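You operate a simulated robot arm through the tools that you are given. There is no shell and no other tool.

Carry out the task below with a simulated robot arm. There is one attempt and no reset: what you move stays moved.

## Task
Put things in order on the top of the desk. At the end: the orange spool from the top of the desk stands where the white lint roller stood; the white lint roller stands where the brown pod (marked "COFFEE") stood; the beige four-ring cedar block stands where the teal dusting pad stood; the teal dusting pad from the top of the desk is on the beige swivel tray; the brown pod from the top of the desk stands where the beige four-ring cedar block stood; whatever was shut is shut again. Leave all else as you found it, and nothing knocked over.

It is judged by the outcome, as a careful person would: the job done as asked, and still so three seconds after it is handed in. It fails if anything else is knocked over, pushed out of place, dropped, spilled or broken.

## Robot
A 6-joint arm with a two-finger gripper, fixed in place. Base frame: the origin is at the foot of the arm, x ahead of it, y to its left, z up; the work surface is at about z = 0. Lengths are in m, angles in degrees, forces in N, time in s.
With the tool pointing down near the work surface it reaches from about 0.24 to 0.62 m from the base axis. Its first joint turns from -66.0 to 66.0 degrees. Payload 1.37 kg.
The tool frame sits at the grasp point between the pads (the TCP): z along the fingers, y along the line on which they close. The tips reach 0.022 m beyond it. Largest opening 0.092 m; the body of the gripper starts 0.065 m behind the TCP.
Orientation is that of the tool frame in the base frame, as a unit quaternion [x, y, z, w]. With the fingers straight down and closing along the base's y, the tool's x points along the base's -x, its y along +y and its z along -z.

## Interface
- The arm moves only by the tool drive_tool. Its argument "deltas" is a list of rows, each a list of 7 numbers: the shift along the base's x, y, z in m, then the turn, a rotation vector about the base's x, y, z in degrees, then the gripper command, from -1 (shut) to 1 (fully open), values between in proportion. In form: [[dx, dy, dz, wx, wy, wz, fingers], ...]. A call has 1 to 20 rows; each row shifts and turns the commanded pose from where the row before left it. Rows are played at 5 a second. More than 0.05 m and 8.6 degrees between two rows, or a gripper value outside its range, and nothing of the call is played. A pose out of reach is approached as far as the arm can. The call stops where the force on the tool passes 40 N (or 10 N more than at its start, if that is more) or the arm is blocked; 0.2 s more then pass. The fingers move at their own pace and stop on an object; they squeeze with about 22 N. The grip force told is the motor's: it shows also when the fingers shut on nothing. Time passes only in rows, and 0.2 s behind the last, so rows that do not move let the fingers close. It gives the time, the measured TCP pose, the force on the tool (base axes), the opening and the grip force at its end, in the units of the frame above (readings bear some noise), with the torque about the TCP (base axes, N m) and any sound that the robot's microphone picked up, and new pictures: "views" is both (left out), scene, wrist or none.
- Cameras (640 x 400 px; columns grow to the right, rows downward): "scene" is fixed at [0.0388, -0.4365, 0.581]; the picture's right is [0.75, -0.67, 0.00], its down [-0.39, -0.43, -0.82] and it looks along [0.54, 0.61, -0.58] (base axes); focal length 316 px, centre (320, 200). "wrist" rides on the gripper at [0.071, 0.019, -0.102] in the tool frame; the picture's right is [-0.26, 0.97, 0.00], its down [-0.75, -0.20, -0.62] and it looks along [-0.60, -0.16, 0.78] (tool axes); focal length 280 px, centre (320, 200). There is no depth. A picture from a camera that has moved, and an enlarged one, comes with that camera's place and axes in the base frame and with its lens.
- enlarge(camera, box): a new picture of the part [left, top, right, bottom] of that camera's present view, enlarged. It takes no simulated time.
- close_job(): hands the job in; it is judged then, once.

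Places have to be worked out from the pictures, the camera data and where the tool is seen. Open the gripper and draw the arm clear of the work before you hand the job in, unless the task says otherwise.

The tools are called as a command line: name --pt "numbers of a row" for each row, then --argument value for the rest, lists and objects as JSON in quotes. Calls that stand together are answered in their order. drive_tool: Moves the arm, as the interface text tells. Its arguments: {"type":"object","properties":{"deltas":{"type":"array","items":{"type":"array","items":{"type":"number"}}},"views":{"type":"string","enum":["both","scene","wrist","none"]}},"required":["deltas"]} The other tools are called the same way: enlarge (camera, box) takes an enlarged picture of a part of a camera's view; close_job () hands the job in.

At the start:

```text
t: 0.0
eef_pos: [0.4539, -0.0682, 0.3614]
tool_rot: [0.0, 1.0, 0.0, 0.0]
ft_force: [0.6, -0.6, 0.5]
ft_torque: [-0.03, -0.04, -0.02]
finger_gap: 0.0922
grip_force: 0.0
```

scene: 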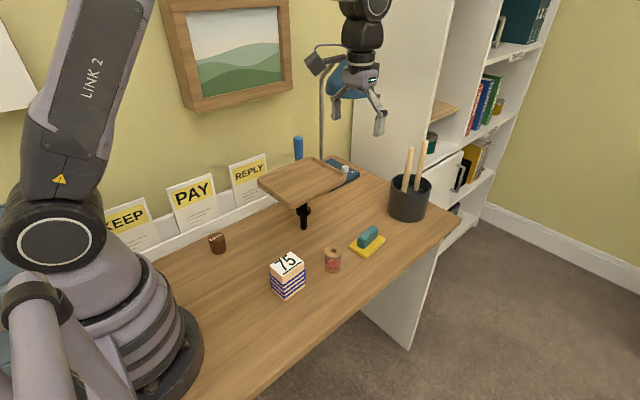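
wrist: 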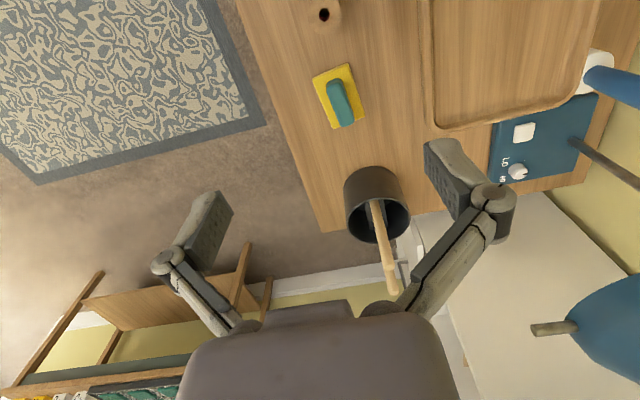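

I'll begin by enlarging parts of both views to identify the objects.

enlarge --camera "scene" --box '[180, 210, 420, 310]'

enlarge --camera "scene" --box '[240, 120, 480, 270]'

enlarge --camera "wrist" --box '[300, 0, 640, 220]'

```text
2.67 times, centred on (300, 260) of scene
camera zoom: at [0.0388, -0.4365, 0.581], right [0.75, -0.67, 0.0], down [-0.39, -0.43, -0.82], along [0.54, 0.61, -0.58], focal length 842 px, centre (373, 40)
```

zoom: 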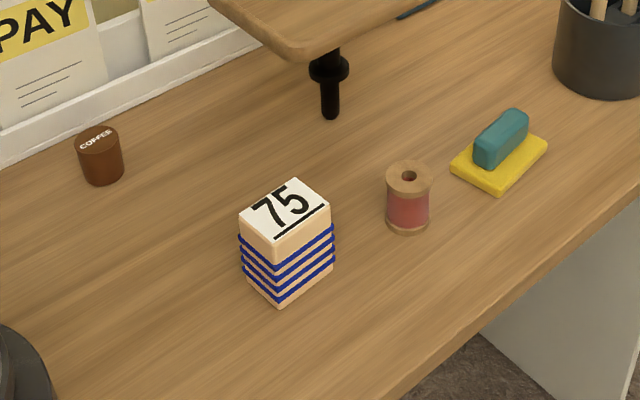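

```text
2.67 times, centred on (360, 195) of scene
camera zoom: at [0.0388, -0.4365, 0.581], right [0.75, -0.67, 0.0], down [-0.39, -0.43, -0.82], along [0.54, 0.61, -0.58], focal length 842 px, centre (213, 213)
```

zoom: 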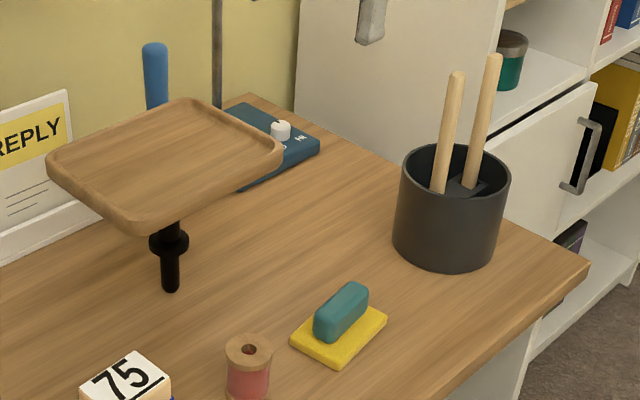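

```text
1.82 times, centred on (470, 110) of wrist
camera zoom: at [0.3817, -0.0494, 0.4654], right [0.26, 0.97, 0.0], down [0.75, -0.2, 0.62], along [0.6, -0.16, -0.78], focal length 510 px, centre (47, 364)
```

zoom: 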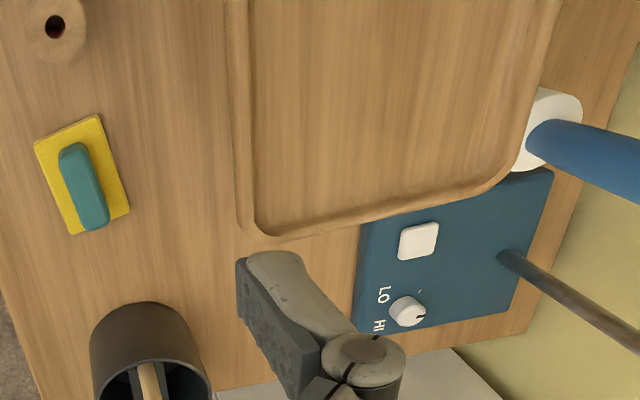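

The desk has the pod, the 75-block with blue rings, the spool, the teal/yellow pad, a tray on a black post, and the roller (white with a blue handle) behind the tray near the wall. A lamp head hangs near the gripper, so I'll look at it before moving.

enlarge --camera "scene" --box '[270, 0, 430, 200]'

enlarge --camera "wrist" --box '[480, 200, 640, 400]'

enlarge --camera "scene" --box '[400, 0, 580, 230]'

enlarge --camera "scene" --box '[255, 255, 345, 305]'

```text
2.00 times, centred on (350, 100) of scene
camera zoom: at [0.0388, -0.4365, 0.581], right [0.75, -0.67, 0.0], down [-0.39, -0.43, -0.82], along [0.54, 0.61, -0.58], focal length 631 px, centre (260, 400)
```

zoom: 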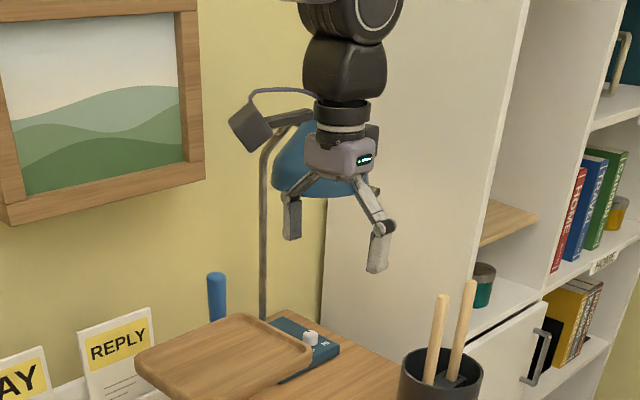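

```text
2.00 times, centred on (560, 300) of wrist
camera zoom: at [0.3817, -0.0494, 0.4654], right [0.26, 0.97, 0.0], down [0.75, -0.2, 0.62], along [0.6, -0.16, -0.78], focal length 561 px, centre (-160, 0)
```

zoom: 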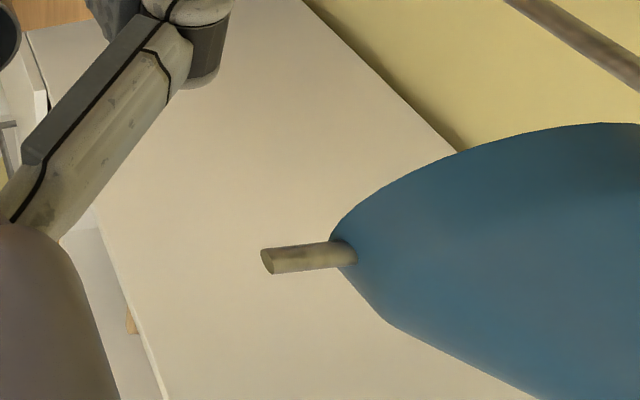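

```text
1.74 times, centred on (490, 115) of scene
camera zoom: at [0.0388, -0.4365, 0.581], right [0.75, -0.67, 0.0], down [-0.39, -0.43, -0.82], along [0.54, 0.61, -0.58], focal length 549 px, centre (24, 348)
```

zoom: 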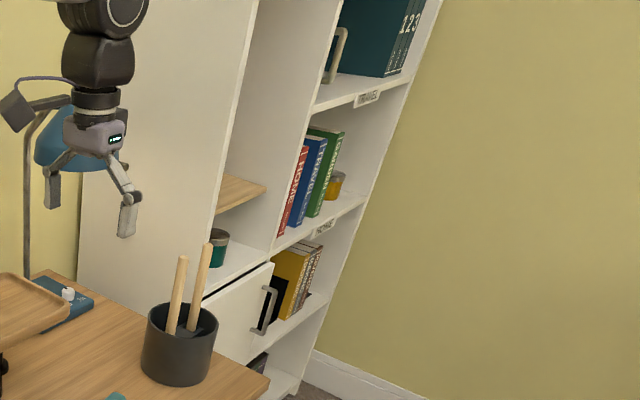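

```text
7.11 times, centred on (300, 280) of scene
camera zoom: at [0.0388, -0.4365, 0.581], right [0.75, -0.67, 0.0], down [-0.39, -0.43, -0.82], along [0.54, 0.61, -0.58], focal length 2245 px, centre (462, -369)
```

zoom: 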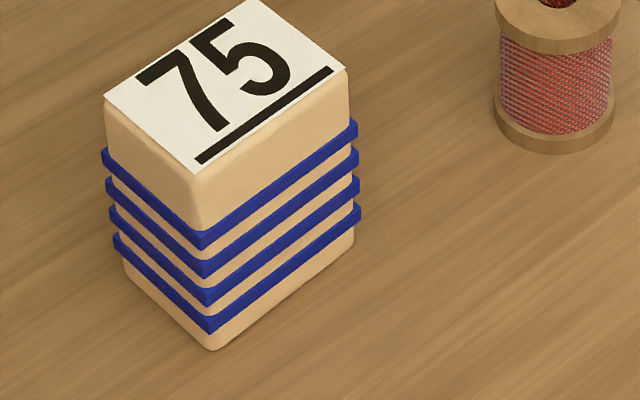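

The block has four rings, and the lamp shade hangs over roughly x 0.6–0.73, y 0.07–0.2. I'll pull the arm back and left, away from the lamp, to see the roller and tray from other angles.

drive_tool --pt "-0.03 0.03 0.01 0 0 0 1" --pt "-0.03 0.03 0.01 0 0 0 1" --pt "-0.03 0.03 0.01 0 0 0 1" --pt "-0.02 0.03 0 0 0 0 1" --pt "0 0.03 0 0 0 0 1" --pt "0 0.03 0 0 0 0 1" --pt "0 0 0 0 0 0 1"

```text
t: 1.6
eef_pos: [0.343, 0.11, 0.3906]
tool_rot: [0.0, 1.0, 0.0, 0.0]
ft_force: [0.1, -0.5, 0.5]
ft_torque: [-0.01, -0.02, 0.01]
finger_gap: 0.0921
grip_force: 0.1
camera wrist: at [0.2717, 0.1305, 0.4943], right [0.26, 0.96, 0.0], down [0.75, -0.2, 0.63], along [0.6, -0.16, -0.78], focal length 280 px, centre (320, 200)
```

scene: 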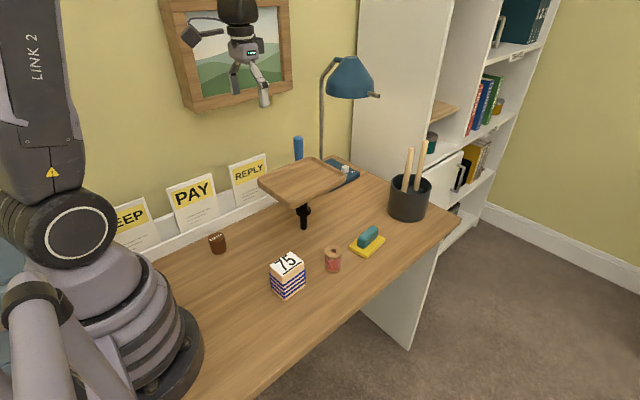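
wrist: 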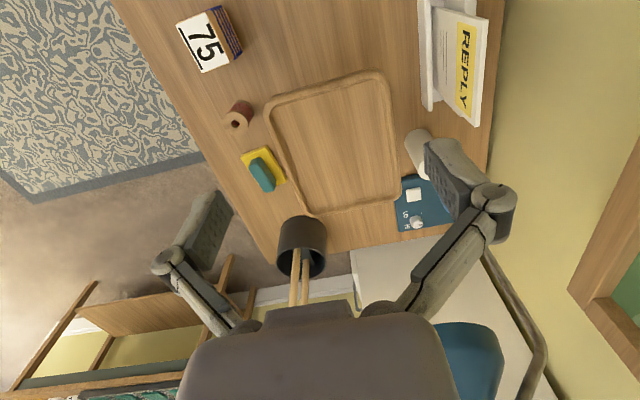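

The lamp shade is farther away than I thought (about x 0.75), so it isn't in the way. The open finger hides the roller, so I'll close the fingers and shift left for a clean look.

drive_tool --pt "0 0.03 0 0 0 0 -0.5" --pt "0 0.03 0 0 0 0 -0.5" --pt "0 0.03 0 0 0 0 -0.5" --pt "0.02 0.02 0 0 0 0 -0.5" --pt "0.02 0 0 0 0 0 -0.5" --pt "0 0 0 0 0 0 -0.5"

```text
t: 3.0
eef_pos: [0.3822, 0.219, 0.3932]
tool_rot: [0.0, 1.0, 0.0, 0.001]
ft_force: [0.3, 0.1, 0.7]
ft_torque: [0.02, 0.03, 0.0]
finger_gap: 0.023
grip_force: 0.1
camera wrist: at [0.3116, 0.2399, 0.4966], right [0.26, 0.97, 0.0], down [0.75, -0.2, 0.62], along [0.6, -0.16, -0.78], focal length 280 px, centre (320, 200)
```

scene: 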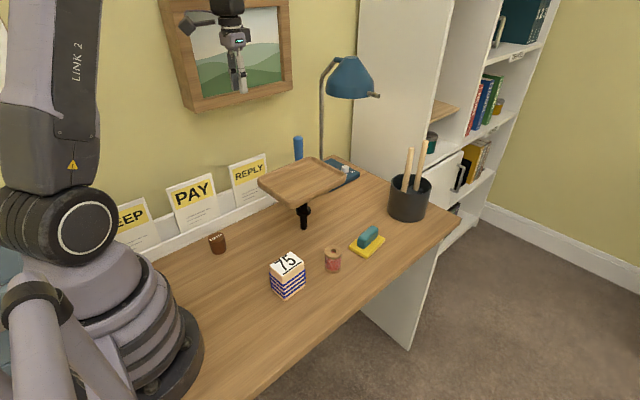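
wrist: 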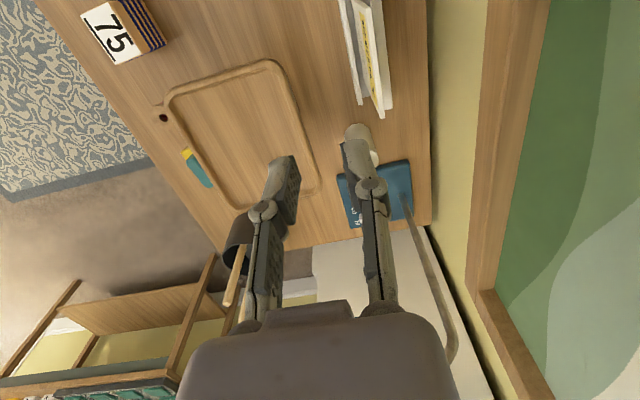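

The finger is still in front of the roller, so I'll pull back in x so it comes out above the fingers.

drive_tool --pt "-0.03 0 0 0 0 0 -0.5" --pt "-0.03 0 0 0 0 0 -0.5" --pt "-0.03 -0.01 0 0 0 0 -0.5" --pt "-0.02 -0.01 0 0 0 0 -0.5" --pt "0 0 0 0 0 0 -0.5" --views "wrist"

enlarge --camera "wrist" --box '[240, 20, 480, 180]'

```text
t: 4.2
eef_pos: [0.2735, 0.2005, 0.3922]
tool_rot: [0.0, 1.0, 0.001, 0.0]
ft_force: [-0.2, -0.2, -0.6]
ft_torque: [0.01, 0.01, 0.0]
finger_gap: 0.023
grip_force: 0.1
camera wrist: at [0.2026, 0.2201, 0.4949], right [0.26, 0.96, 0.0], down [0.75, -0.2, 0.62], along [0.6, -0.16, -0.78], focal length 280 px, centre (320, 200)
```

wrist: 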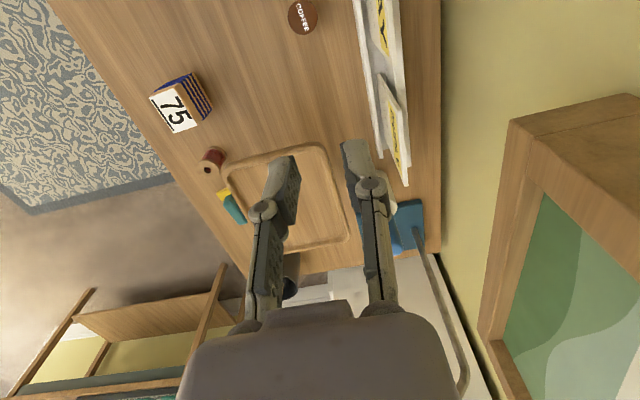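

```text
2.50 times, centred on (360, 100) of wrist
camera zoom: at [0.2026, 0.2201, 0.4949], right [0.26, 0.96, 0.0], down [0.75, -0.2, 0.62], along [0.6, -0.16, -0.78], focal length 701 px, centre (220, 450)
```

zoom: 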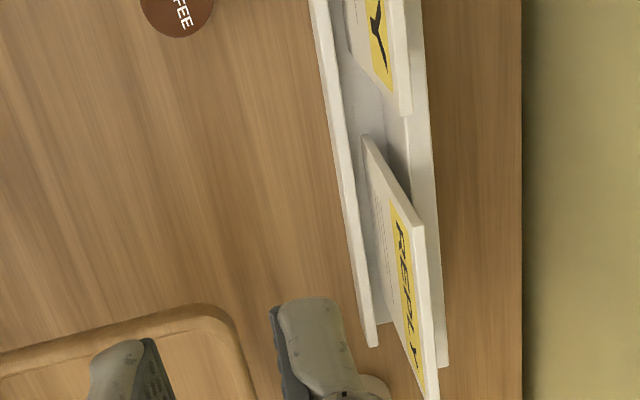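

Objects moved down the image, so I need to go forward instead. I'll move to about x=0.46, y=0.14, keeping high.

drive_tool --pt "0.04 -0.01 0 0 0 0 -0.8" --pt "0.04 -0.01 0 0 0 0 -0.8" --pt "0.04 -0.01 0 0 0 0 -0.8" --pt "0.04 -0.01 0 0 0 0 -0.8" --pt "0.03 -0.01 0 0 0 0 -0.8" --pt "0 0 0 0 0 0 -0.8" --views "both"

enlarge --camera "wrist" --box '[240, 0, 560, 200]'

```text
t: 5.6
eef_pos: [0.4622, 0.1501, 0.3946]
tool_rot: [0.001, 1.0, 0.0, -0.001]
ft_force: [-0.9, -0.9, 0.3]
ft_torque: [0.03, 0.01, 0.02]
finger_gap: 0.009
grip_force: 0.1
camera wrist: at [0.3902, 0.1702, 0.4961], right [0.26, 0.97, 0.0], down [0.75, -0.2, 0.62], along [0.6, -0.16, -0.78], focal length 280 px, centre (320, 200)
```

scene: 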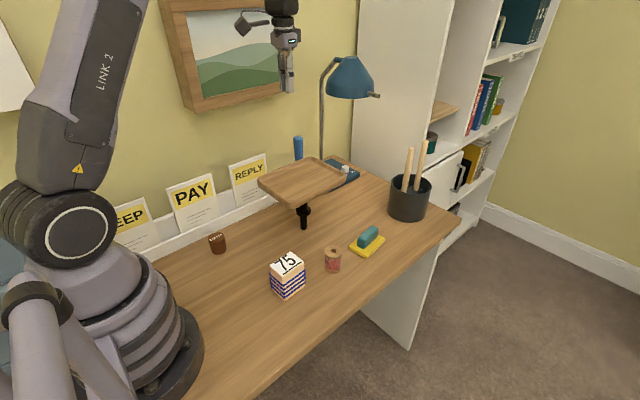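
wrist: 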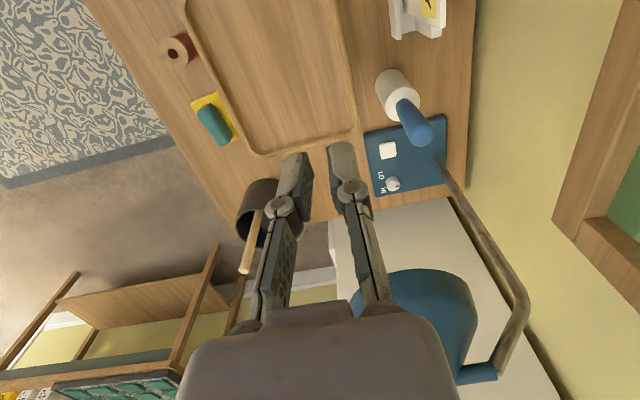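

```text
2.00 times, centred on (400, 100) of wrist
camera zoom: at [0.3902, 0.1702, 0.4961], right [0.26, 0.97, 0.0], down [0.75, -0.2, 0.62], along [0.6, -0.16, -0.78], focal length 561 px, centre (160, 400)
```

zoom: 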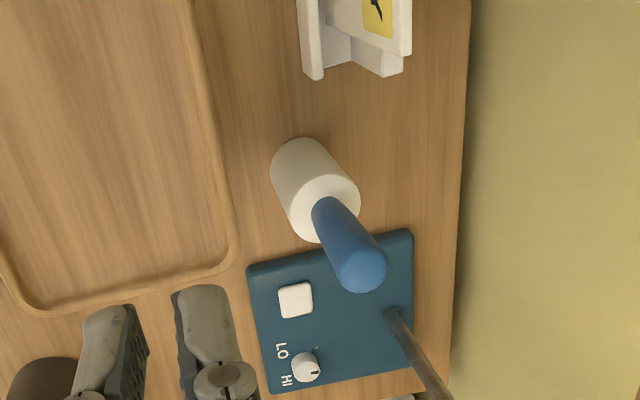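

The roller's base works out to about (0.56, 0.248). It is about 0.195 tall, the handle is 3 cm wide, and it stands clear of the tray edge (y≈0.18) and lamp base (x≈0.62). Next I'll go look closely at the pad, the first thing to move.

drive_tool --pt "-0.01 -0.04 -0.01 0 0 0 0.5" --pt "-0.01 -0.04 -0.01 0 0 0 0.5" --pt "-0.01 -0.04 -0.02 0 0 0 0.5" --pt "-0.01 -0.04 -0.02 0 0 0 0.5" --pt "-0.01 -0.04 -0.02 0 0 0 0.5" --pt "-0.01 -0.02 -0.02 0 0 0 0.5" --pt "0 0 0 0 0 0 0.5"

enlarge --camera "wrist" --box '[200, 0, 520, 200]'

```text
t: 7.2
eef_pos: [0.4001, -0.071, 0.2944]
tool_rot: [0.001, 1.0, 0.0, 0.0]
ft_force: [-0.7, 0.4, -0.6]
ft_torque: [0.01, 0.0, -0.01]
finger_gap: 0.0689
grip_force: 0.1
camera wrist: at [0.3285, -0.0511, 0.3967], right [0.26, 0.97, 0.0], down [0.75, -0.2, 0.62], along [0.6, -0.16, -0.78], focal length 280 px, centre (320, 200)
```

scene: 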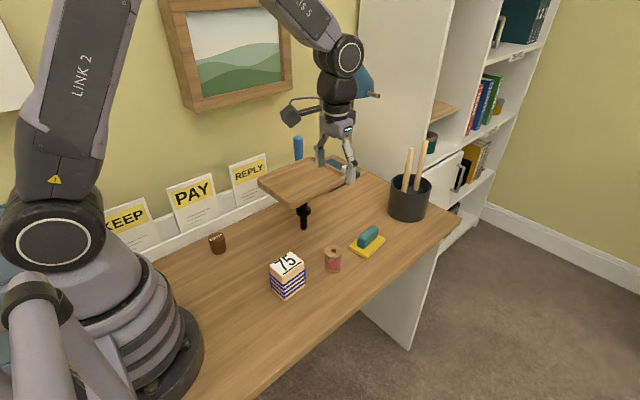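
wrist: 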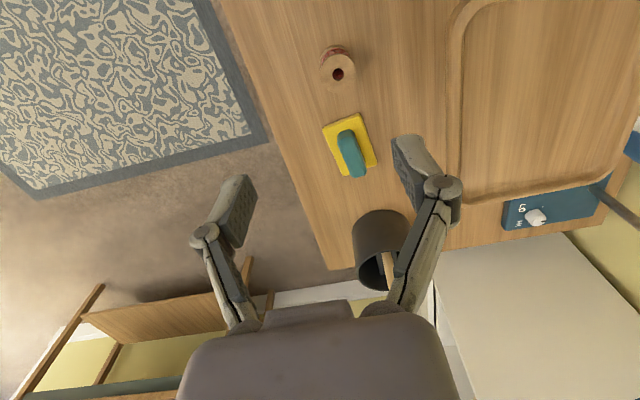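

```text
2.00 times, centred on (360, 100) of wrist
camera zoom: at [0.3285, -0.0511, 0.3967], right [0.26, 0.97, 0.0], down [0.75, -0.2, 0.62], along [0.6, -0.16, -0.78], focal length 561 px, centre (240, 400)
```

zoom: 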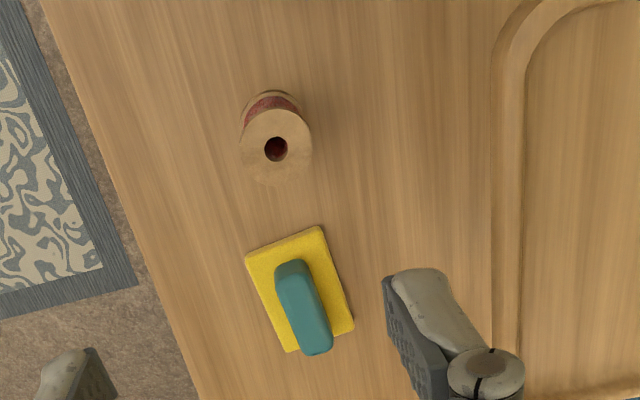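

The pad's handle centres at about (0.535, -0.058), turned about 7° from x, and is roughly 2 cm wide with its top near z≈0.04. I'll move above it with a 7° yaw and partly closed fingers to check alignment.

drive_tool --pt "0.035 0.003 -0.02 0 0 3.5 0.2" --pt "0.035 0.003 -0.03 0 0 3.5 0.2" --pt "0.035 0.003 -0.04 0 0 0 0.2" --pt "0.03 0.003 -0.04 0 0 0 0.2" --pt "0 0.001 -0.04 0 0 0 0.2" --pt "0 0 0 0 0 0 0.2"

```text
refused: row 3 steps farther than a row can; nothing moved
```

A row was over the 5 cm step limit, so I'll replay it with smaller steps.

drive_tool --pt "0.03 0.003 -0.02 0 0 3.5 0.2" --pt "0.03 0.003 -0.03 0 0 3.5 0.2" --pt "0.03 0.003 -0.03 0 0 0 0.2" --pt "0.03 0.003 -0.03 0 0 0 0.2" --pt "0.015 0.001 -0.03 0 0 0 0.2" --pt "0 0 -0.03 0 0 0 0.2" --pt "0 0 0 0 0 0 0.2"

enlarge --camera "wrist" --box '[200, 60, 440, 210]'

```text
t: 8.8
eef_pos: [0.5382, -0.0569, 0.1211]
tool_rot: [-0.061, 0.998, 0.0, 0.0]
ft_force: [0.2, 0.2, 0.3]
ft_torque: [0.02, -0.01, -0.01]
finger_gap: 0.0552
grip_force: 0.0
camera wrist: at [0.4643, -0.0459, 0.2244], right [0.14, 0.99, 0.0], down [0.77, -0.11, 0.62], along [0.62, -0.09, -0.78], focal length 280 px, centre (320, 200)
```

scene: 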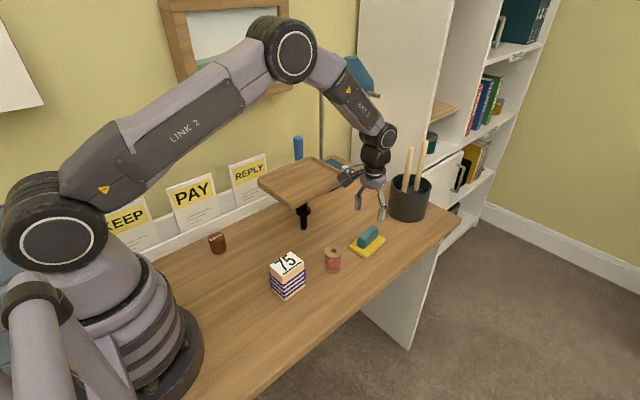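
wrist: 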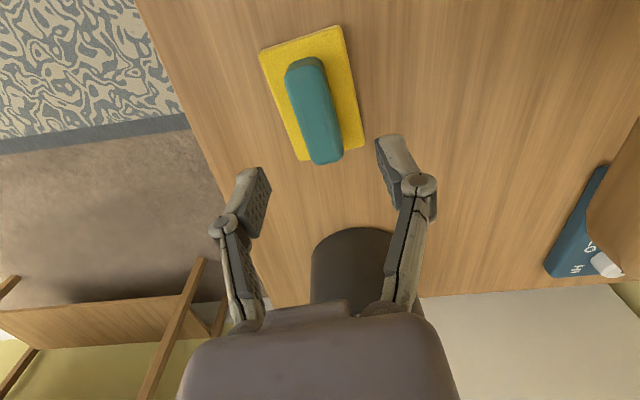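

```text
2.67 times, centred on (320, 135) of wrist
camera zoom: at [0.4643, -0.0459, 0.2244], right [0.14, 0.99, 0.0], down [0.77, -0.11, 0.62], along [0.62, -0.09, -0.78], focal length 748 px, centre (320, 373)
```

zoom: 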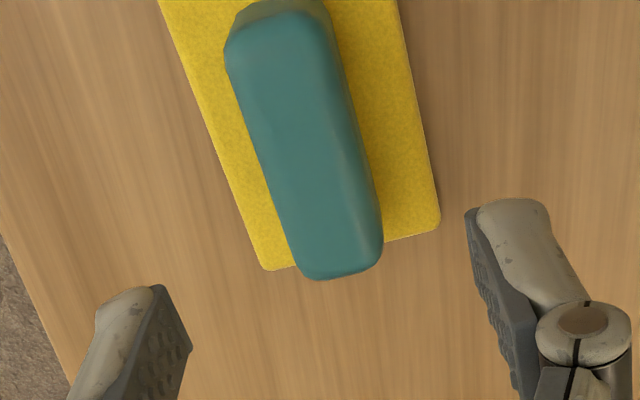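

Recomputed from this closer view, the pad centre is (0.538, -0.058), and the gripper is right above it with matching yaw. I'll descend so the tips stay just above the yellow base.

drive_tool --pt "0 -0.001 -0.03 0 0 0 0.2" --pt "0 0 -0.03 0 0 0 0.2" --pt "0 0 -0.013 0 0 0 0.2" --pt "0 0 -0.005 0 0 0 0.2" --pt "0 0 0 0 0 0 0.2"

enlarge --camera "scene" --box '[310, 190, 430, 270]'

enlarge --camera "wrist" --box '[200, 100, 440, 250]'

```text
t: 10.0
eef_pos: [0.5384, -0.0565, 0.0432]
tool_rot: [-0.062, 0.998, 0.0, -0.001]
ft_force: [-0.3, -0.3, -0.9]
ft_torque: [0.01, -0.02, 0.0]
finger_gap: 0.0552
grip_force: 0.0
camera wrist: at [0.465, -0.0455, 0.1468], right [0.14, 0.99, 0.0], down [0.77, -0.11, 0.63], along [0.62, -0.09, -0.78], focal length 280 px, centre (320, 200)
```

scene: 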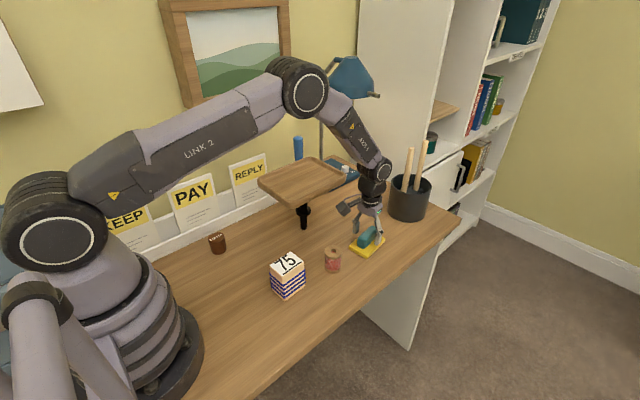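
wrist: 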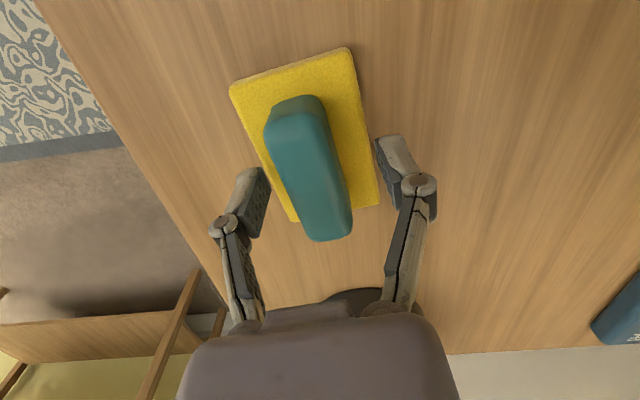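

```text
5.00 times, centred on (370, 230) of scene
camera zoom: at [0.0388, -0.4365, 0.581], right [0.75, -0.67, 0.0], down [-0.39, -0.43, -0.82], along [0.54, 0.61, -0.58], focal length 1578 px, centre (70, 50)
```

zoom: 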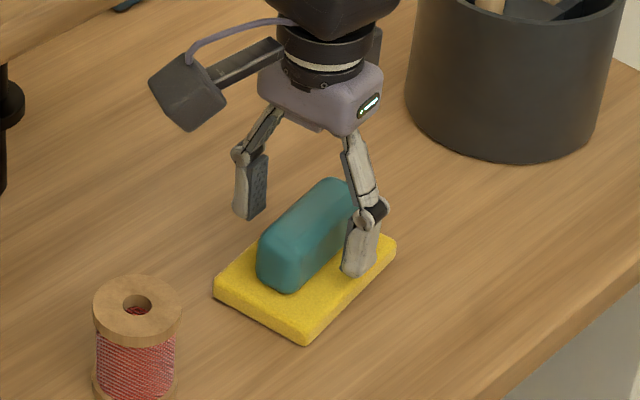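

```text
2.67 times, centred on (320, 175) of wrist
camera zoom: at [0.465, -0.0455, 0.1468], right [0.14, 0.99, 0.0], down [0.77, -0.11, 0.63], along [0.62, -0.09, -0.78], focal length 748 px, centre (320, 267)
```

zoom: 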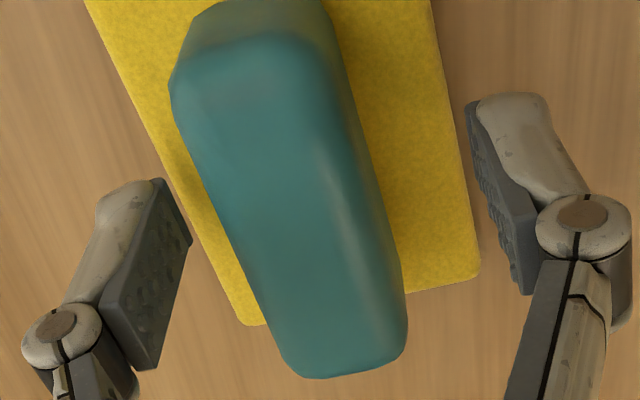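

The fingers straddle the teal handle above the yellow base with no contact. Closing now.

drive_tool --pt "0 0 -0.001 0 0 0 -0.2" --pt "0 0 0 0 0 0 -0.6" --pt "0 0 0 0 0 0 -1" --pt "0 0 0 0 0 0 -1" --pt "0 0 0 0 0 0 -1" --views "wrist"

```text
t: 11.2
eef_pos: [0.5372, -0.0568, 0.0431]
tool_rot: [-0.061, 0.998, 0.0, 0.0]
ft_force: [-0.2, -0.6, 2.2]
ft_torque: [-0.01, 0.01, 0.01]
finger_gap: 0.0253
grip_force: 21.8
camera wrist: at [0.465, -0.0458, 0.1462], right [0.14, 0.99, 0.0], down [0.77, -0.11, 0.63], along [0.62, -0.09, -0.78], focal length 280 px, centre (320, 200)
```

wrist: 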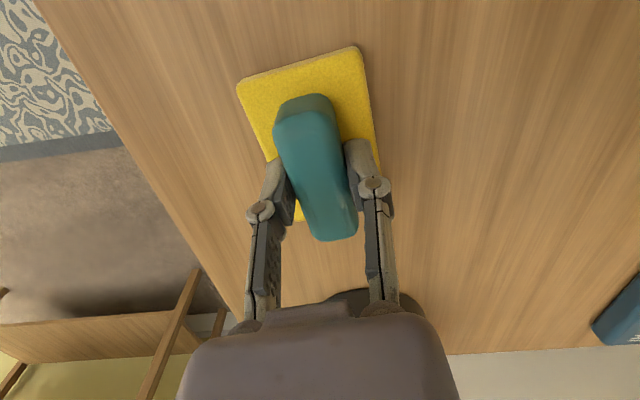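

The handle is gripped at 2.5 cm with 22 N. I'll lift straight up and check that the yellow base comes along.

drive_tool --pt "0 0 0.02 0 0 0 -1" --pt "0 0 0.03 0 0 0 -1" --pt "0 0 0.04 0 0 0 -1" --pt "0 0 0.04 0 0 0 -1" --pt "0 0 0.04 0 0 0 -1" --pt "0 0 0.03 0 0 0 -1" --pt "0 0 0 0 0 0 -1"

enlarge --camera "scene" --box '[240, 110, 420, 270]'

```text
t: 12.8
eef_pos: [0.5384, -0.0575, 0.2444]
tool_rot: [-0.062, 0.998, 0.0, 0.001]
ft_force: [-0.2, -0.7, -0.5]
ft_torque: [0.0, 0.01, 0.01]
finger_gap: 0.0252
grip_force: 22.2
camera wrist: at [0.4652, -0.0462, 0.3482], right [0.14, 0.99, 0.0], down [0.77, -0.11, 0.62], along [0.62, -0.09, -0.78], focal length 280 px, centre (320, 200)
```

scene: 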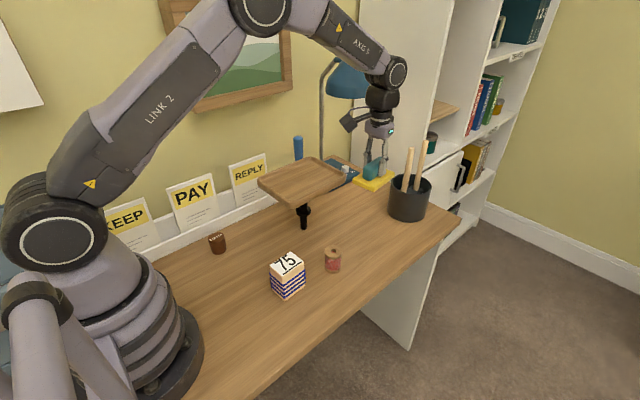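
wrist: 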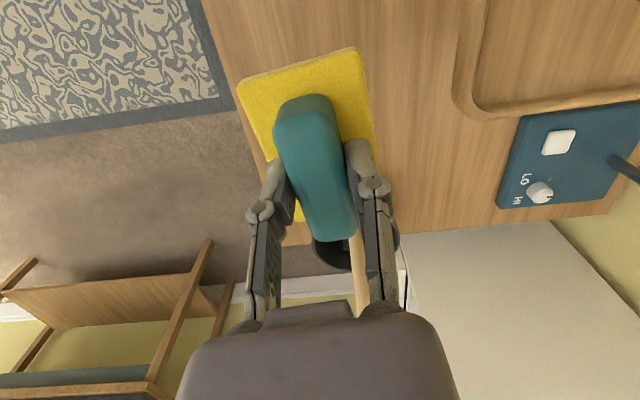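

```text
2.50 times, centred on (330, 190) of scene
camera zoom: at [0.0388, -0.4365, 0.581], right [0.75, -0.67, 0.0], down [-0.39, -0.43, -0.82], along [0.54, 0.61, -0.58], focal length 789 px, centre (295, 225)
```

zoom: 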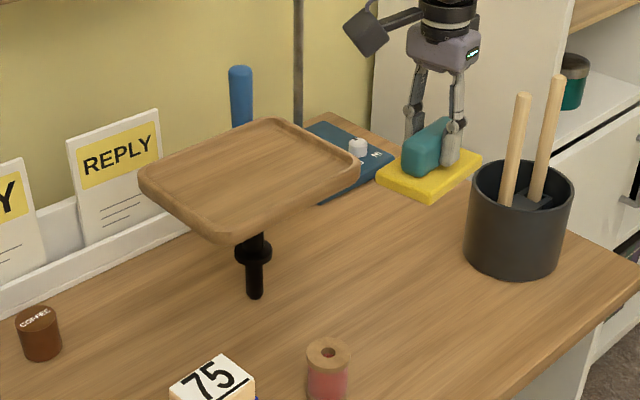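

The whole pad lifted, handle and base together. The tray centre works out at about (0.457, 0.103), right over its post, with the rim top near z≈0.165. I'll carry the pad over it and start lowering.

drive_tool --pt "0 0 0.02 0 0 0 -1" --pt "-0.015 0.035 0 0 0 -2 -1" --pt "-0.02 0.035 0 0 0 -2 -1" --pt "-0.02 0.035 0 0 0 -2 -1" --pt "-0.018 0.035 0 0 0 -1 -1" --pt "-0.007 0.02 0 0 0 0 -1" --pt "0 0 -0.02 0 0 0 -1" --pt "0 0 -0.02 0 0 0 -1" --pt "0 0 0 0 0 0 -1"

enlarge --camera "scene" --box '[240, 110, 400, 210]'

```text
t: 14.8
eef_pos: [0.4584, 0.1037, 0.2241]
tool_rot: [0.0, 1.0, 0.0, 0.0]
ft_force: [-0.4, 0.7, -1.5]
ft_torque: [-0.01, -0.02, -0.02]
finger_gap: 0.025
grip_force: 22.5
camera wrist: at [0.3869, 0.1236, 0.3267], right [0.26, 0.96, 0.0], down [0.75, -0.2, 0.62], along [0.6, -0.16, -0.78], focal length 280 px, centre (320, 200)
```

scene: 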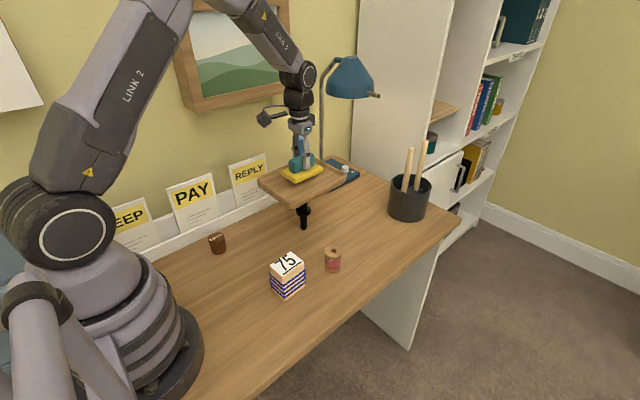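
wrist: 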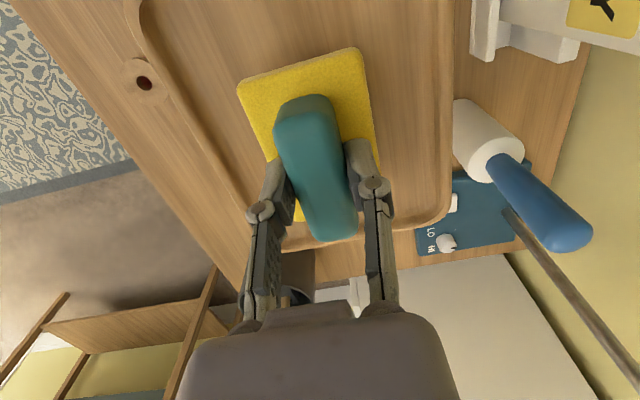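

```text
4.00 times, centred on (320, 160) of scene
camera zoom: at [0.0388, -0.4365, 0.581], right [0.75, -0.67, 0.0], down [-0.39, -0.43, -0.82], along [0.54, 0.61, -0.58], focal length 1263 px, centre (320, 360)
```

zoom: 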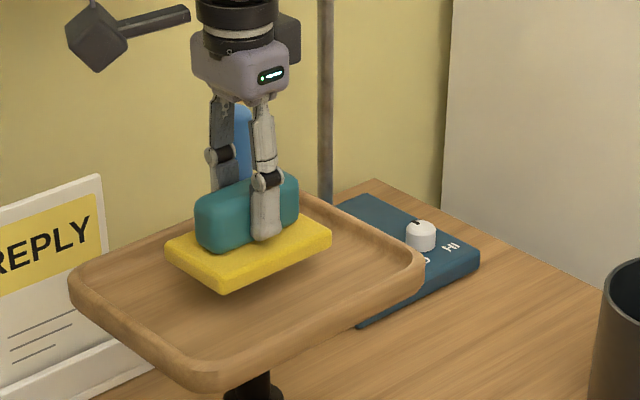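

The pad hangs centred over the tray with clearance left. I'll lower it in small steps while watching the force.

drive_tool --pt "0 0 -0.006 0 0 0 -1" --pt "0 0 -0.006 0 0 0 -1" --pt "0 0 -0.004 0 0 0 -1" --pt "0 0 0 0 0 0 -1" --views "scene"

enlarge --camera "scene" --box '[240, 110, 400, 210]'

```text
t: 15.8
eef_pos: [0.4582, 0.102, 0.2074]
tool_rot: [0.0, 1.0, 0.0, 0.0]
ft_force: [0.2, -0.6, -1.4]
ft_torque: [-0.01, 0.01, 0.0]
finger_gap: 0.0252
grip_force: 22.1
```

scene: 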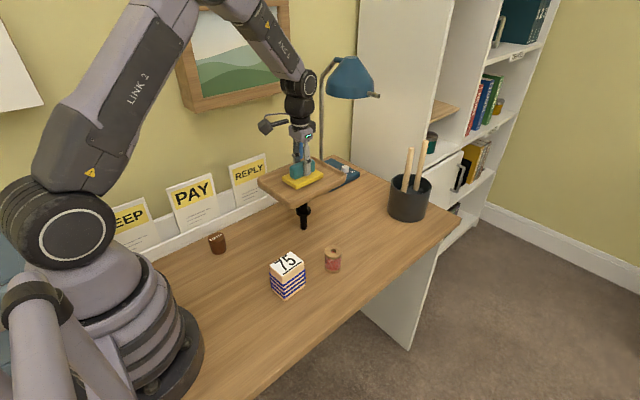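

```text
4.00 times, centred on (320, 160) of scene
camera zoom: at [0.0388, -0.4365, 0.581], right [0.75, -0.67, 0.0], down [-0.39, -0.43, -0.82], along [0.54, 0.61, -0.58], focal length 1263 px, centre (320, 360)
```

zoom: 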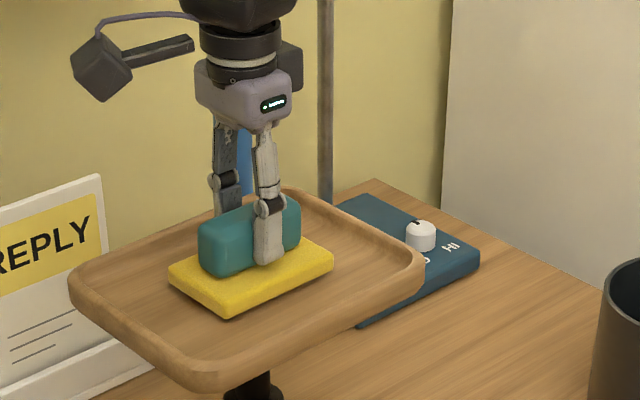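

Still no contact force. I'll continue down in 2 mm steps.

drive_tool --pt "0 0 -0.002 0 0 0 -1" --pt "0 0 -0.002 0 0 0 -1" --pt "0 0 0 0 0 0 -1" --views "none"

drive_tool --pt "0 0 -0.002 0 0 0 -1" --pt "0 0 0 0 0 0 -1" --views "none"

drive_tool --pt "0 0 -0.002 0 0 0 -1" --pt "0 0 0 0 0 0 -1" --views "scene"

enlarge --camera "scene" --box '[240, 110, 400, 210]'

```text
t: 16.6
eef_pos: [0.4598, 0.1018, 0.2047]
tool_rot: [0.0, 1.0, 0.0, 0.001]
ft_force: [-0.1, 0.5, -0.5]
ft_torque: [-0.02, 0.01, 0.0]
finger_gap: 0.0251
grip_force: 22.4
```

```text
t: 17.2
eef_pos: [0.458, 0.1003, 0.2039]
tool_rot: [0.0, 1.0, 0.0, 0.002]
ft_force: [-2.5, -0.3, 16.4]
ft_torque: [0.01, 0.26, 0.01]
finger_gap: 0.0254
grip_force: 22.7
```

```text
t: 17.8
eef_pos: [0.4581, 0.1028, 0.2015]
tool_rot: [0.0, 1.0, -0.001, 0.001]
ft_force: [1.5, -0.6, 17.2]
ft_torque: [-0.01, -0.17, -0.02]
finger_gap: 0.025
grip_force: 22.2
```

scene: 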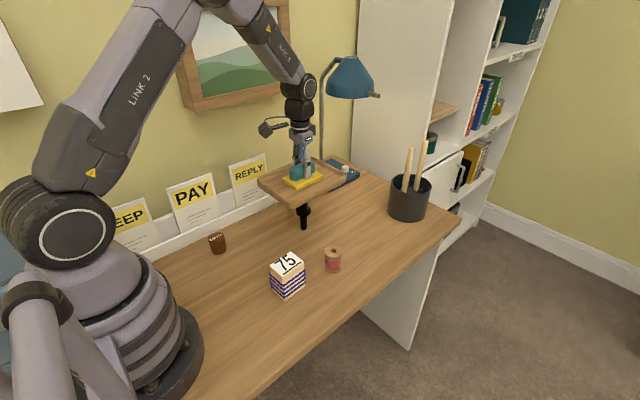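

```text
4.00 times, centred on (320, 160) of scene
camera zoom: at [0.0387, -0.4365, 0.581], right [0.75, -0.67, 0.0], down [-0.39, -0.43, -0.82], along [0.54, 0.61, -0.58], focal length 1263 px, centre (320, 360)
```

zoom: 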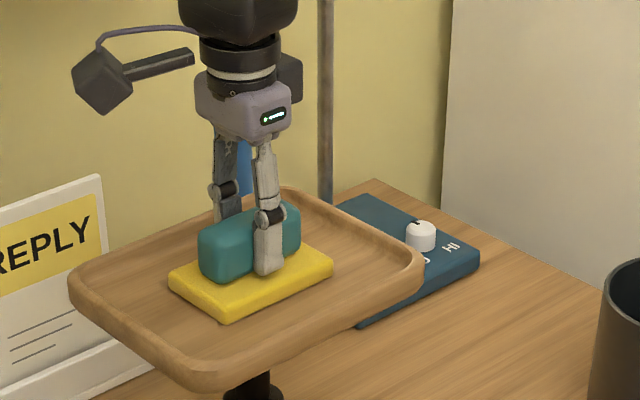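

Contact is made (about 17 N down). I'll ease up 2 mm, release slowly, and lift straight out.

drive_tool --pt "0 0 0.001 0 0 0 -1" --pt "0 0 0.001 0 0 0 -0.4" --pt "0 0 0 0 0 0 0.0" --pt "0 0 0 0 0 0 0.3" --pt "0 0 0.01 0 0 0 0.3" --pt "0 0 0.03 0 0 0 0.3" --pt "0 0 0.04 0 0 0 0.3" --pt "0 0 0.03 0 0 0 0.3" --pt "0 0 0 0 0 0 0.3"

enlarge --camera "scene" --box '[240, 110, 400, 210]'

```text
t: 19.8
eef_pos: [0.4573, 0.102, 0.3119]
tool_rot: [0.0, 1.0, -0.001, -0.001]
ft_force: [-0.8, -0.2, -0.2]
ft_torque: [0.03, 0.01, 0.01]
finger_gap: 0.0598
grip_force: 0.1
camera wrist: at [0.3859, 0.1224, 0.4143], right [0.26, 0.97, 0.0], down [0.75, -0.2, 0.63], along [0.6, -0.16, -0.78], focal length 280 px, centre (320, 200)
```

scene: 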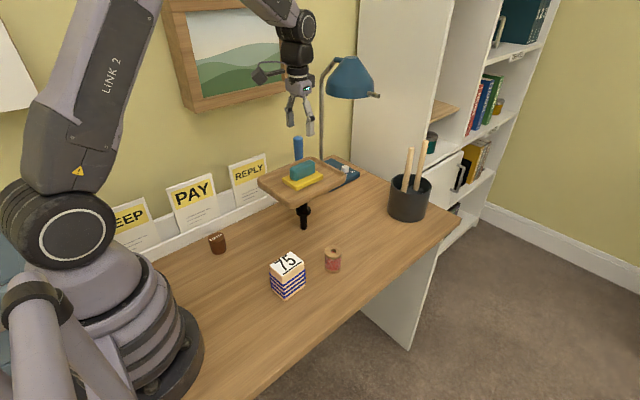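
wrist: 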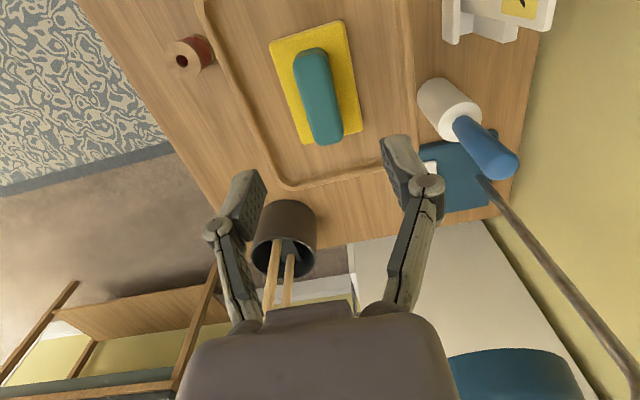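

```text
4.00 times, centred on (320, 160) of scene
camera zoom: at [0.0387, -0.4365, 0.581], right [0.75, -0.67, 0.0], down [-0.39, -0.43, -0.82], along [0.54, 0.61, -0.58], focal length 1263 px, centre (320, 360)
```

zoom: 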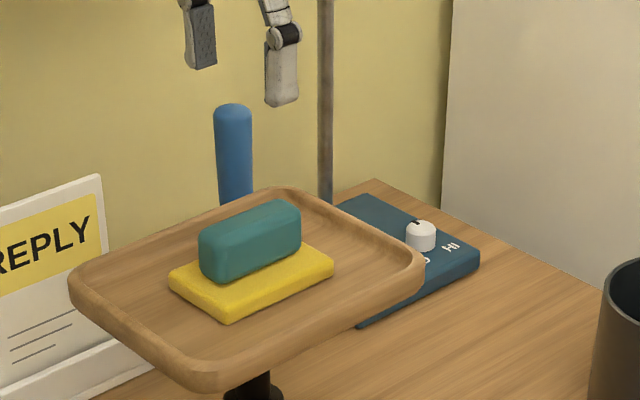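

The pad rests flat on the tray and the tray hasn't moved. Next I'll move over near the 75-block to measure it from the wrist camera.

drive_tool --pt "-0.035 -0.025 0 0 0 0 0.6" --pt "-0.035 -0.025 0 0 0 0 0.6" --pt "-0.035 -0.025 0 0 0 0 0.6" --pt "-0.035 -0.025 -0.01 0 0 0 0.6" --pt "-0.035 -0.025 -0.02 0 0 0 0.6" --pt "-0.012 -0.012 -0.02 0 0 0 0.6" --pt "0 0 0 0 0 0 0.6"

enlarge --camera "wrist" --box '[200, 0, 440, 150]'

```text
t: 21.4
eef_pos: [0.2705, -0.0357, 0.2618]
tool_rot: [0.0, 1.0, -0.001, 0.001]
ft_force: [-0.2, -1.1, -0.6]
ft_torque: [0.04, 0.02, 0.0]
finger_gap: 0.0737
grip_force: 0.0
camera wrist: at [0.1989, -0.0149, 0.3645], right [0.26, 0.97, 0.0], down [0.75, -0.2, 0.62], along [0.6, -0.16, -0.78], focal length 280 px, centre (320, 200)
```

scene: 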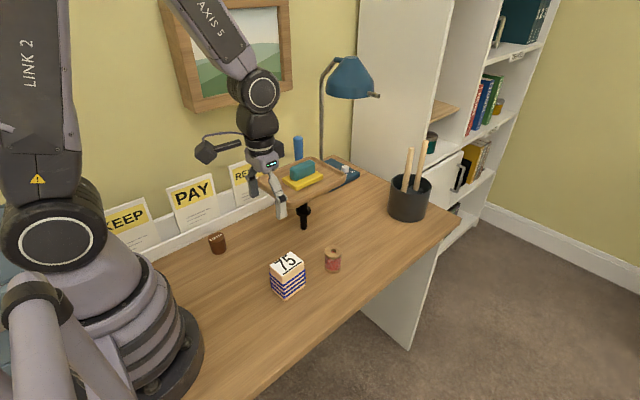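
wrist: 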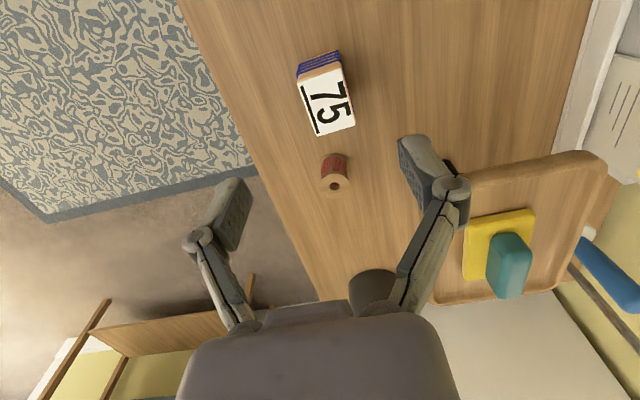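

```text
2.67 times, centred on (320, 75) of wrist
camera zoom: at [0.1989, -0.0149, 0.3645], right [0.26, 0.97, 0.0], down [0.75, -0.2, 0.62], along [0.6, -0.16, -0.78], focal length 748 px, centre (320, 533)
```

zoom: 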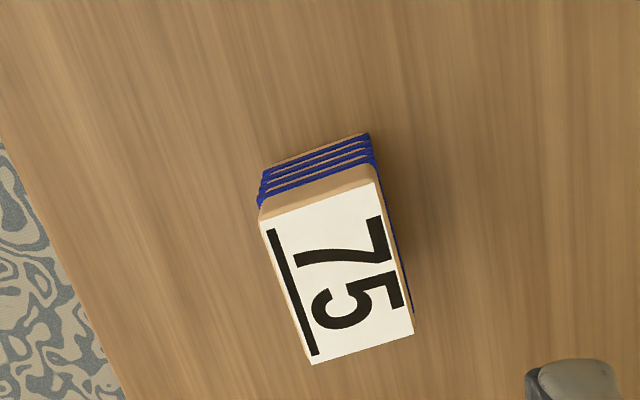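

The block centre comes out at about (0.302, -0.034), yaw about 3°, 6.0 × 4.4 cm and 7.5 cm tall, with bare wood above the top ring from z≈0.05. I'll line up over it and check before descending.

drive_tool --pt "0.016 0.001 -0.03 0 0 3 0.6" --pt "0.016 0.001 -0.03 0 0 0 0.6" --pt "0 0 -0.03 0 0 0 0.6" --pt "0 0 -0.02 0 0 0 0.6" --pt "0 0 0 0 0 0 0.6"

enlarge --camera "wrist" --box '[200, 60, 440, 210]'

```text
t: 22.6
eef_pos: [0.3036, -0.0315, 0.1504]
tool_rot: [-0.027, 1.0, 0.0, -0.001]
ft_force: [-0.3, -0.1, 0.1]
ft_torque: [-0.01, 0.03, 0.0]
finger_gap: 0.0738
grip_force: 0.0
camera wrist: at [0.2306, -0.0147, 0.2542], right [0.21, 0.98, 0.0], down [0.76, -0.16, 0.63], along [0.61, -0.13, -0.78], focal length 280 px, centre (320, 200)
```

scene: 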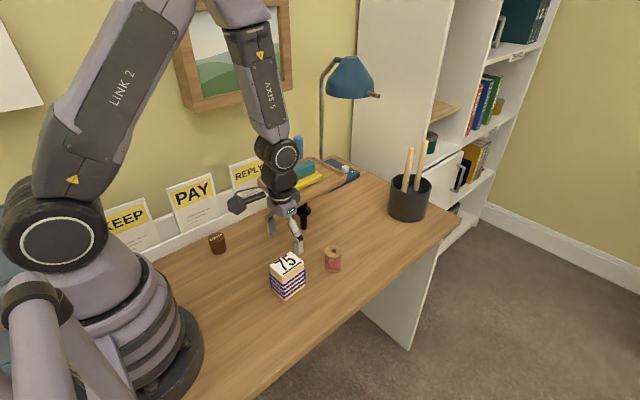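
wrist: 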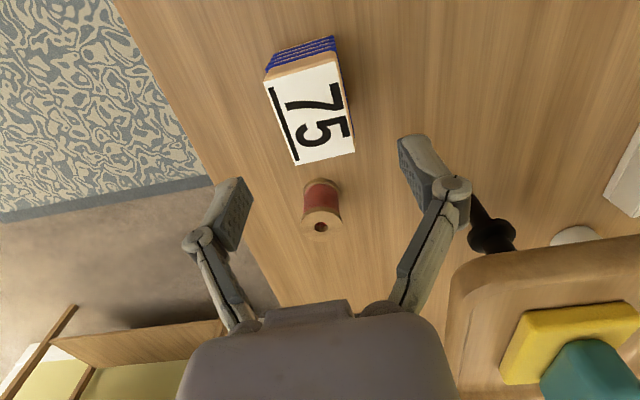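

```text
2.67 times, centred on (320, 135) of wrist
camera zoom: at [0.2306, -0.0147, 0.2542], right [0.21, 0.98, 0.0], down [0.76, -0.16, 0.63], along [0.61, -0.13, -0.78], focal length 748 px, centre (320, 373)
```

zoom: 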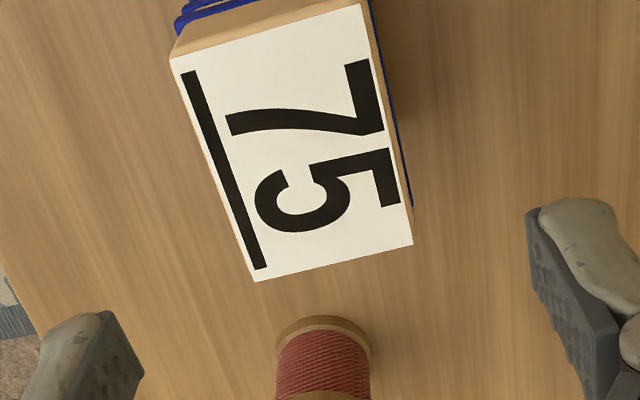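

Recomputed, the block centre is (0.3025, -0.035) with yaw 3.5°, so the tool is aligned to within 2–3 mm. I'll correct y and descend to z≈0.071.

drive_tool --pt "0 -0.002 -0.03 0 0 0 0.6" --pt "0 0 -0.03 0 0 0 0.6" --pt "0 0 -0.019 0 0 0 0.6" --pt "0 0 0 0 0 0 0.6"

enlarge --camera "scene" --box '[230, 220, 350, 310]'

```text
t: 23.6
eef_pos: [0.3026, -0.0336, 0.0721]
tool_rot: [-0.026, 1.0, -0.001, 0.001]
ft_force: [0.4, -0.6, -0.1]
ft_torque: [0.0, -0.01, 0.02]
finger_gap: 0.0736
grip_force: 0.1
camera wrist: at [0.2308, -0.0178, 0.174], right [0.21, 0.98, 0.0], down [0.76, -0.16, 0.63], along [0.61, -0.13, -0.78], focal length 280 px, centre (320, 200)
```

scene: 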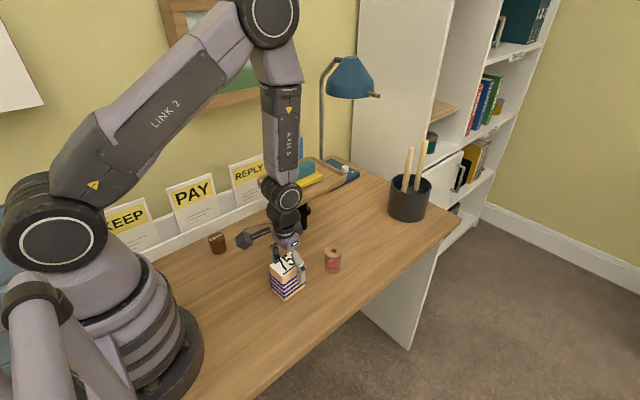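
wrist: 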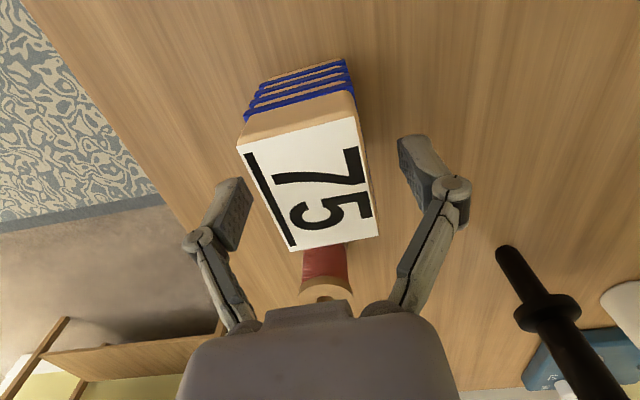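

```text
4.44 times, centred on (290, 265) of scene
camera zoom: at [0.0388, -0.4365, 0.581], right [0.75, -0.67, 0.0], down [-0.39, -0.43, -0.82], along [0.54, 0.61, -0.58], focal length 1403 px, centre (453, -89)
```

zoom: 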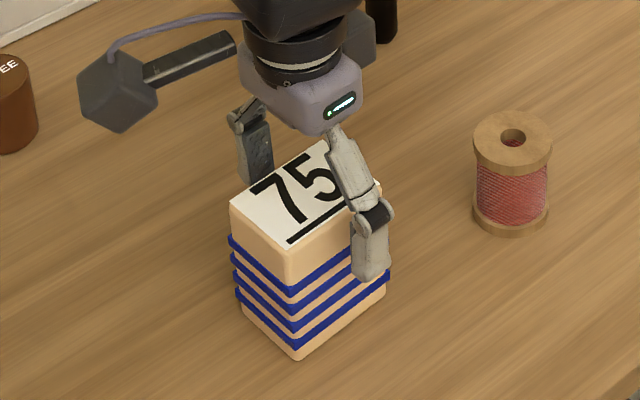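

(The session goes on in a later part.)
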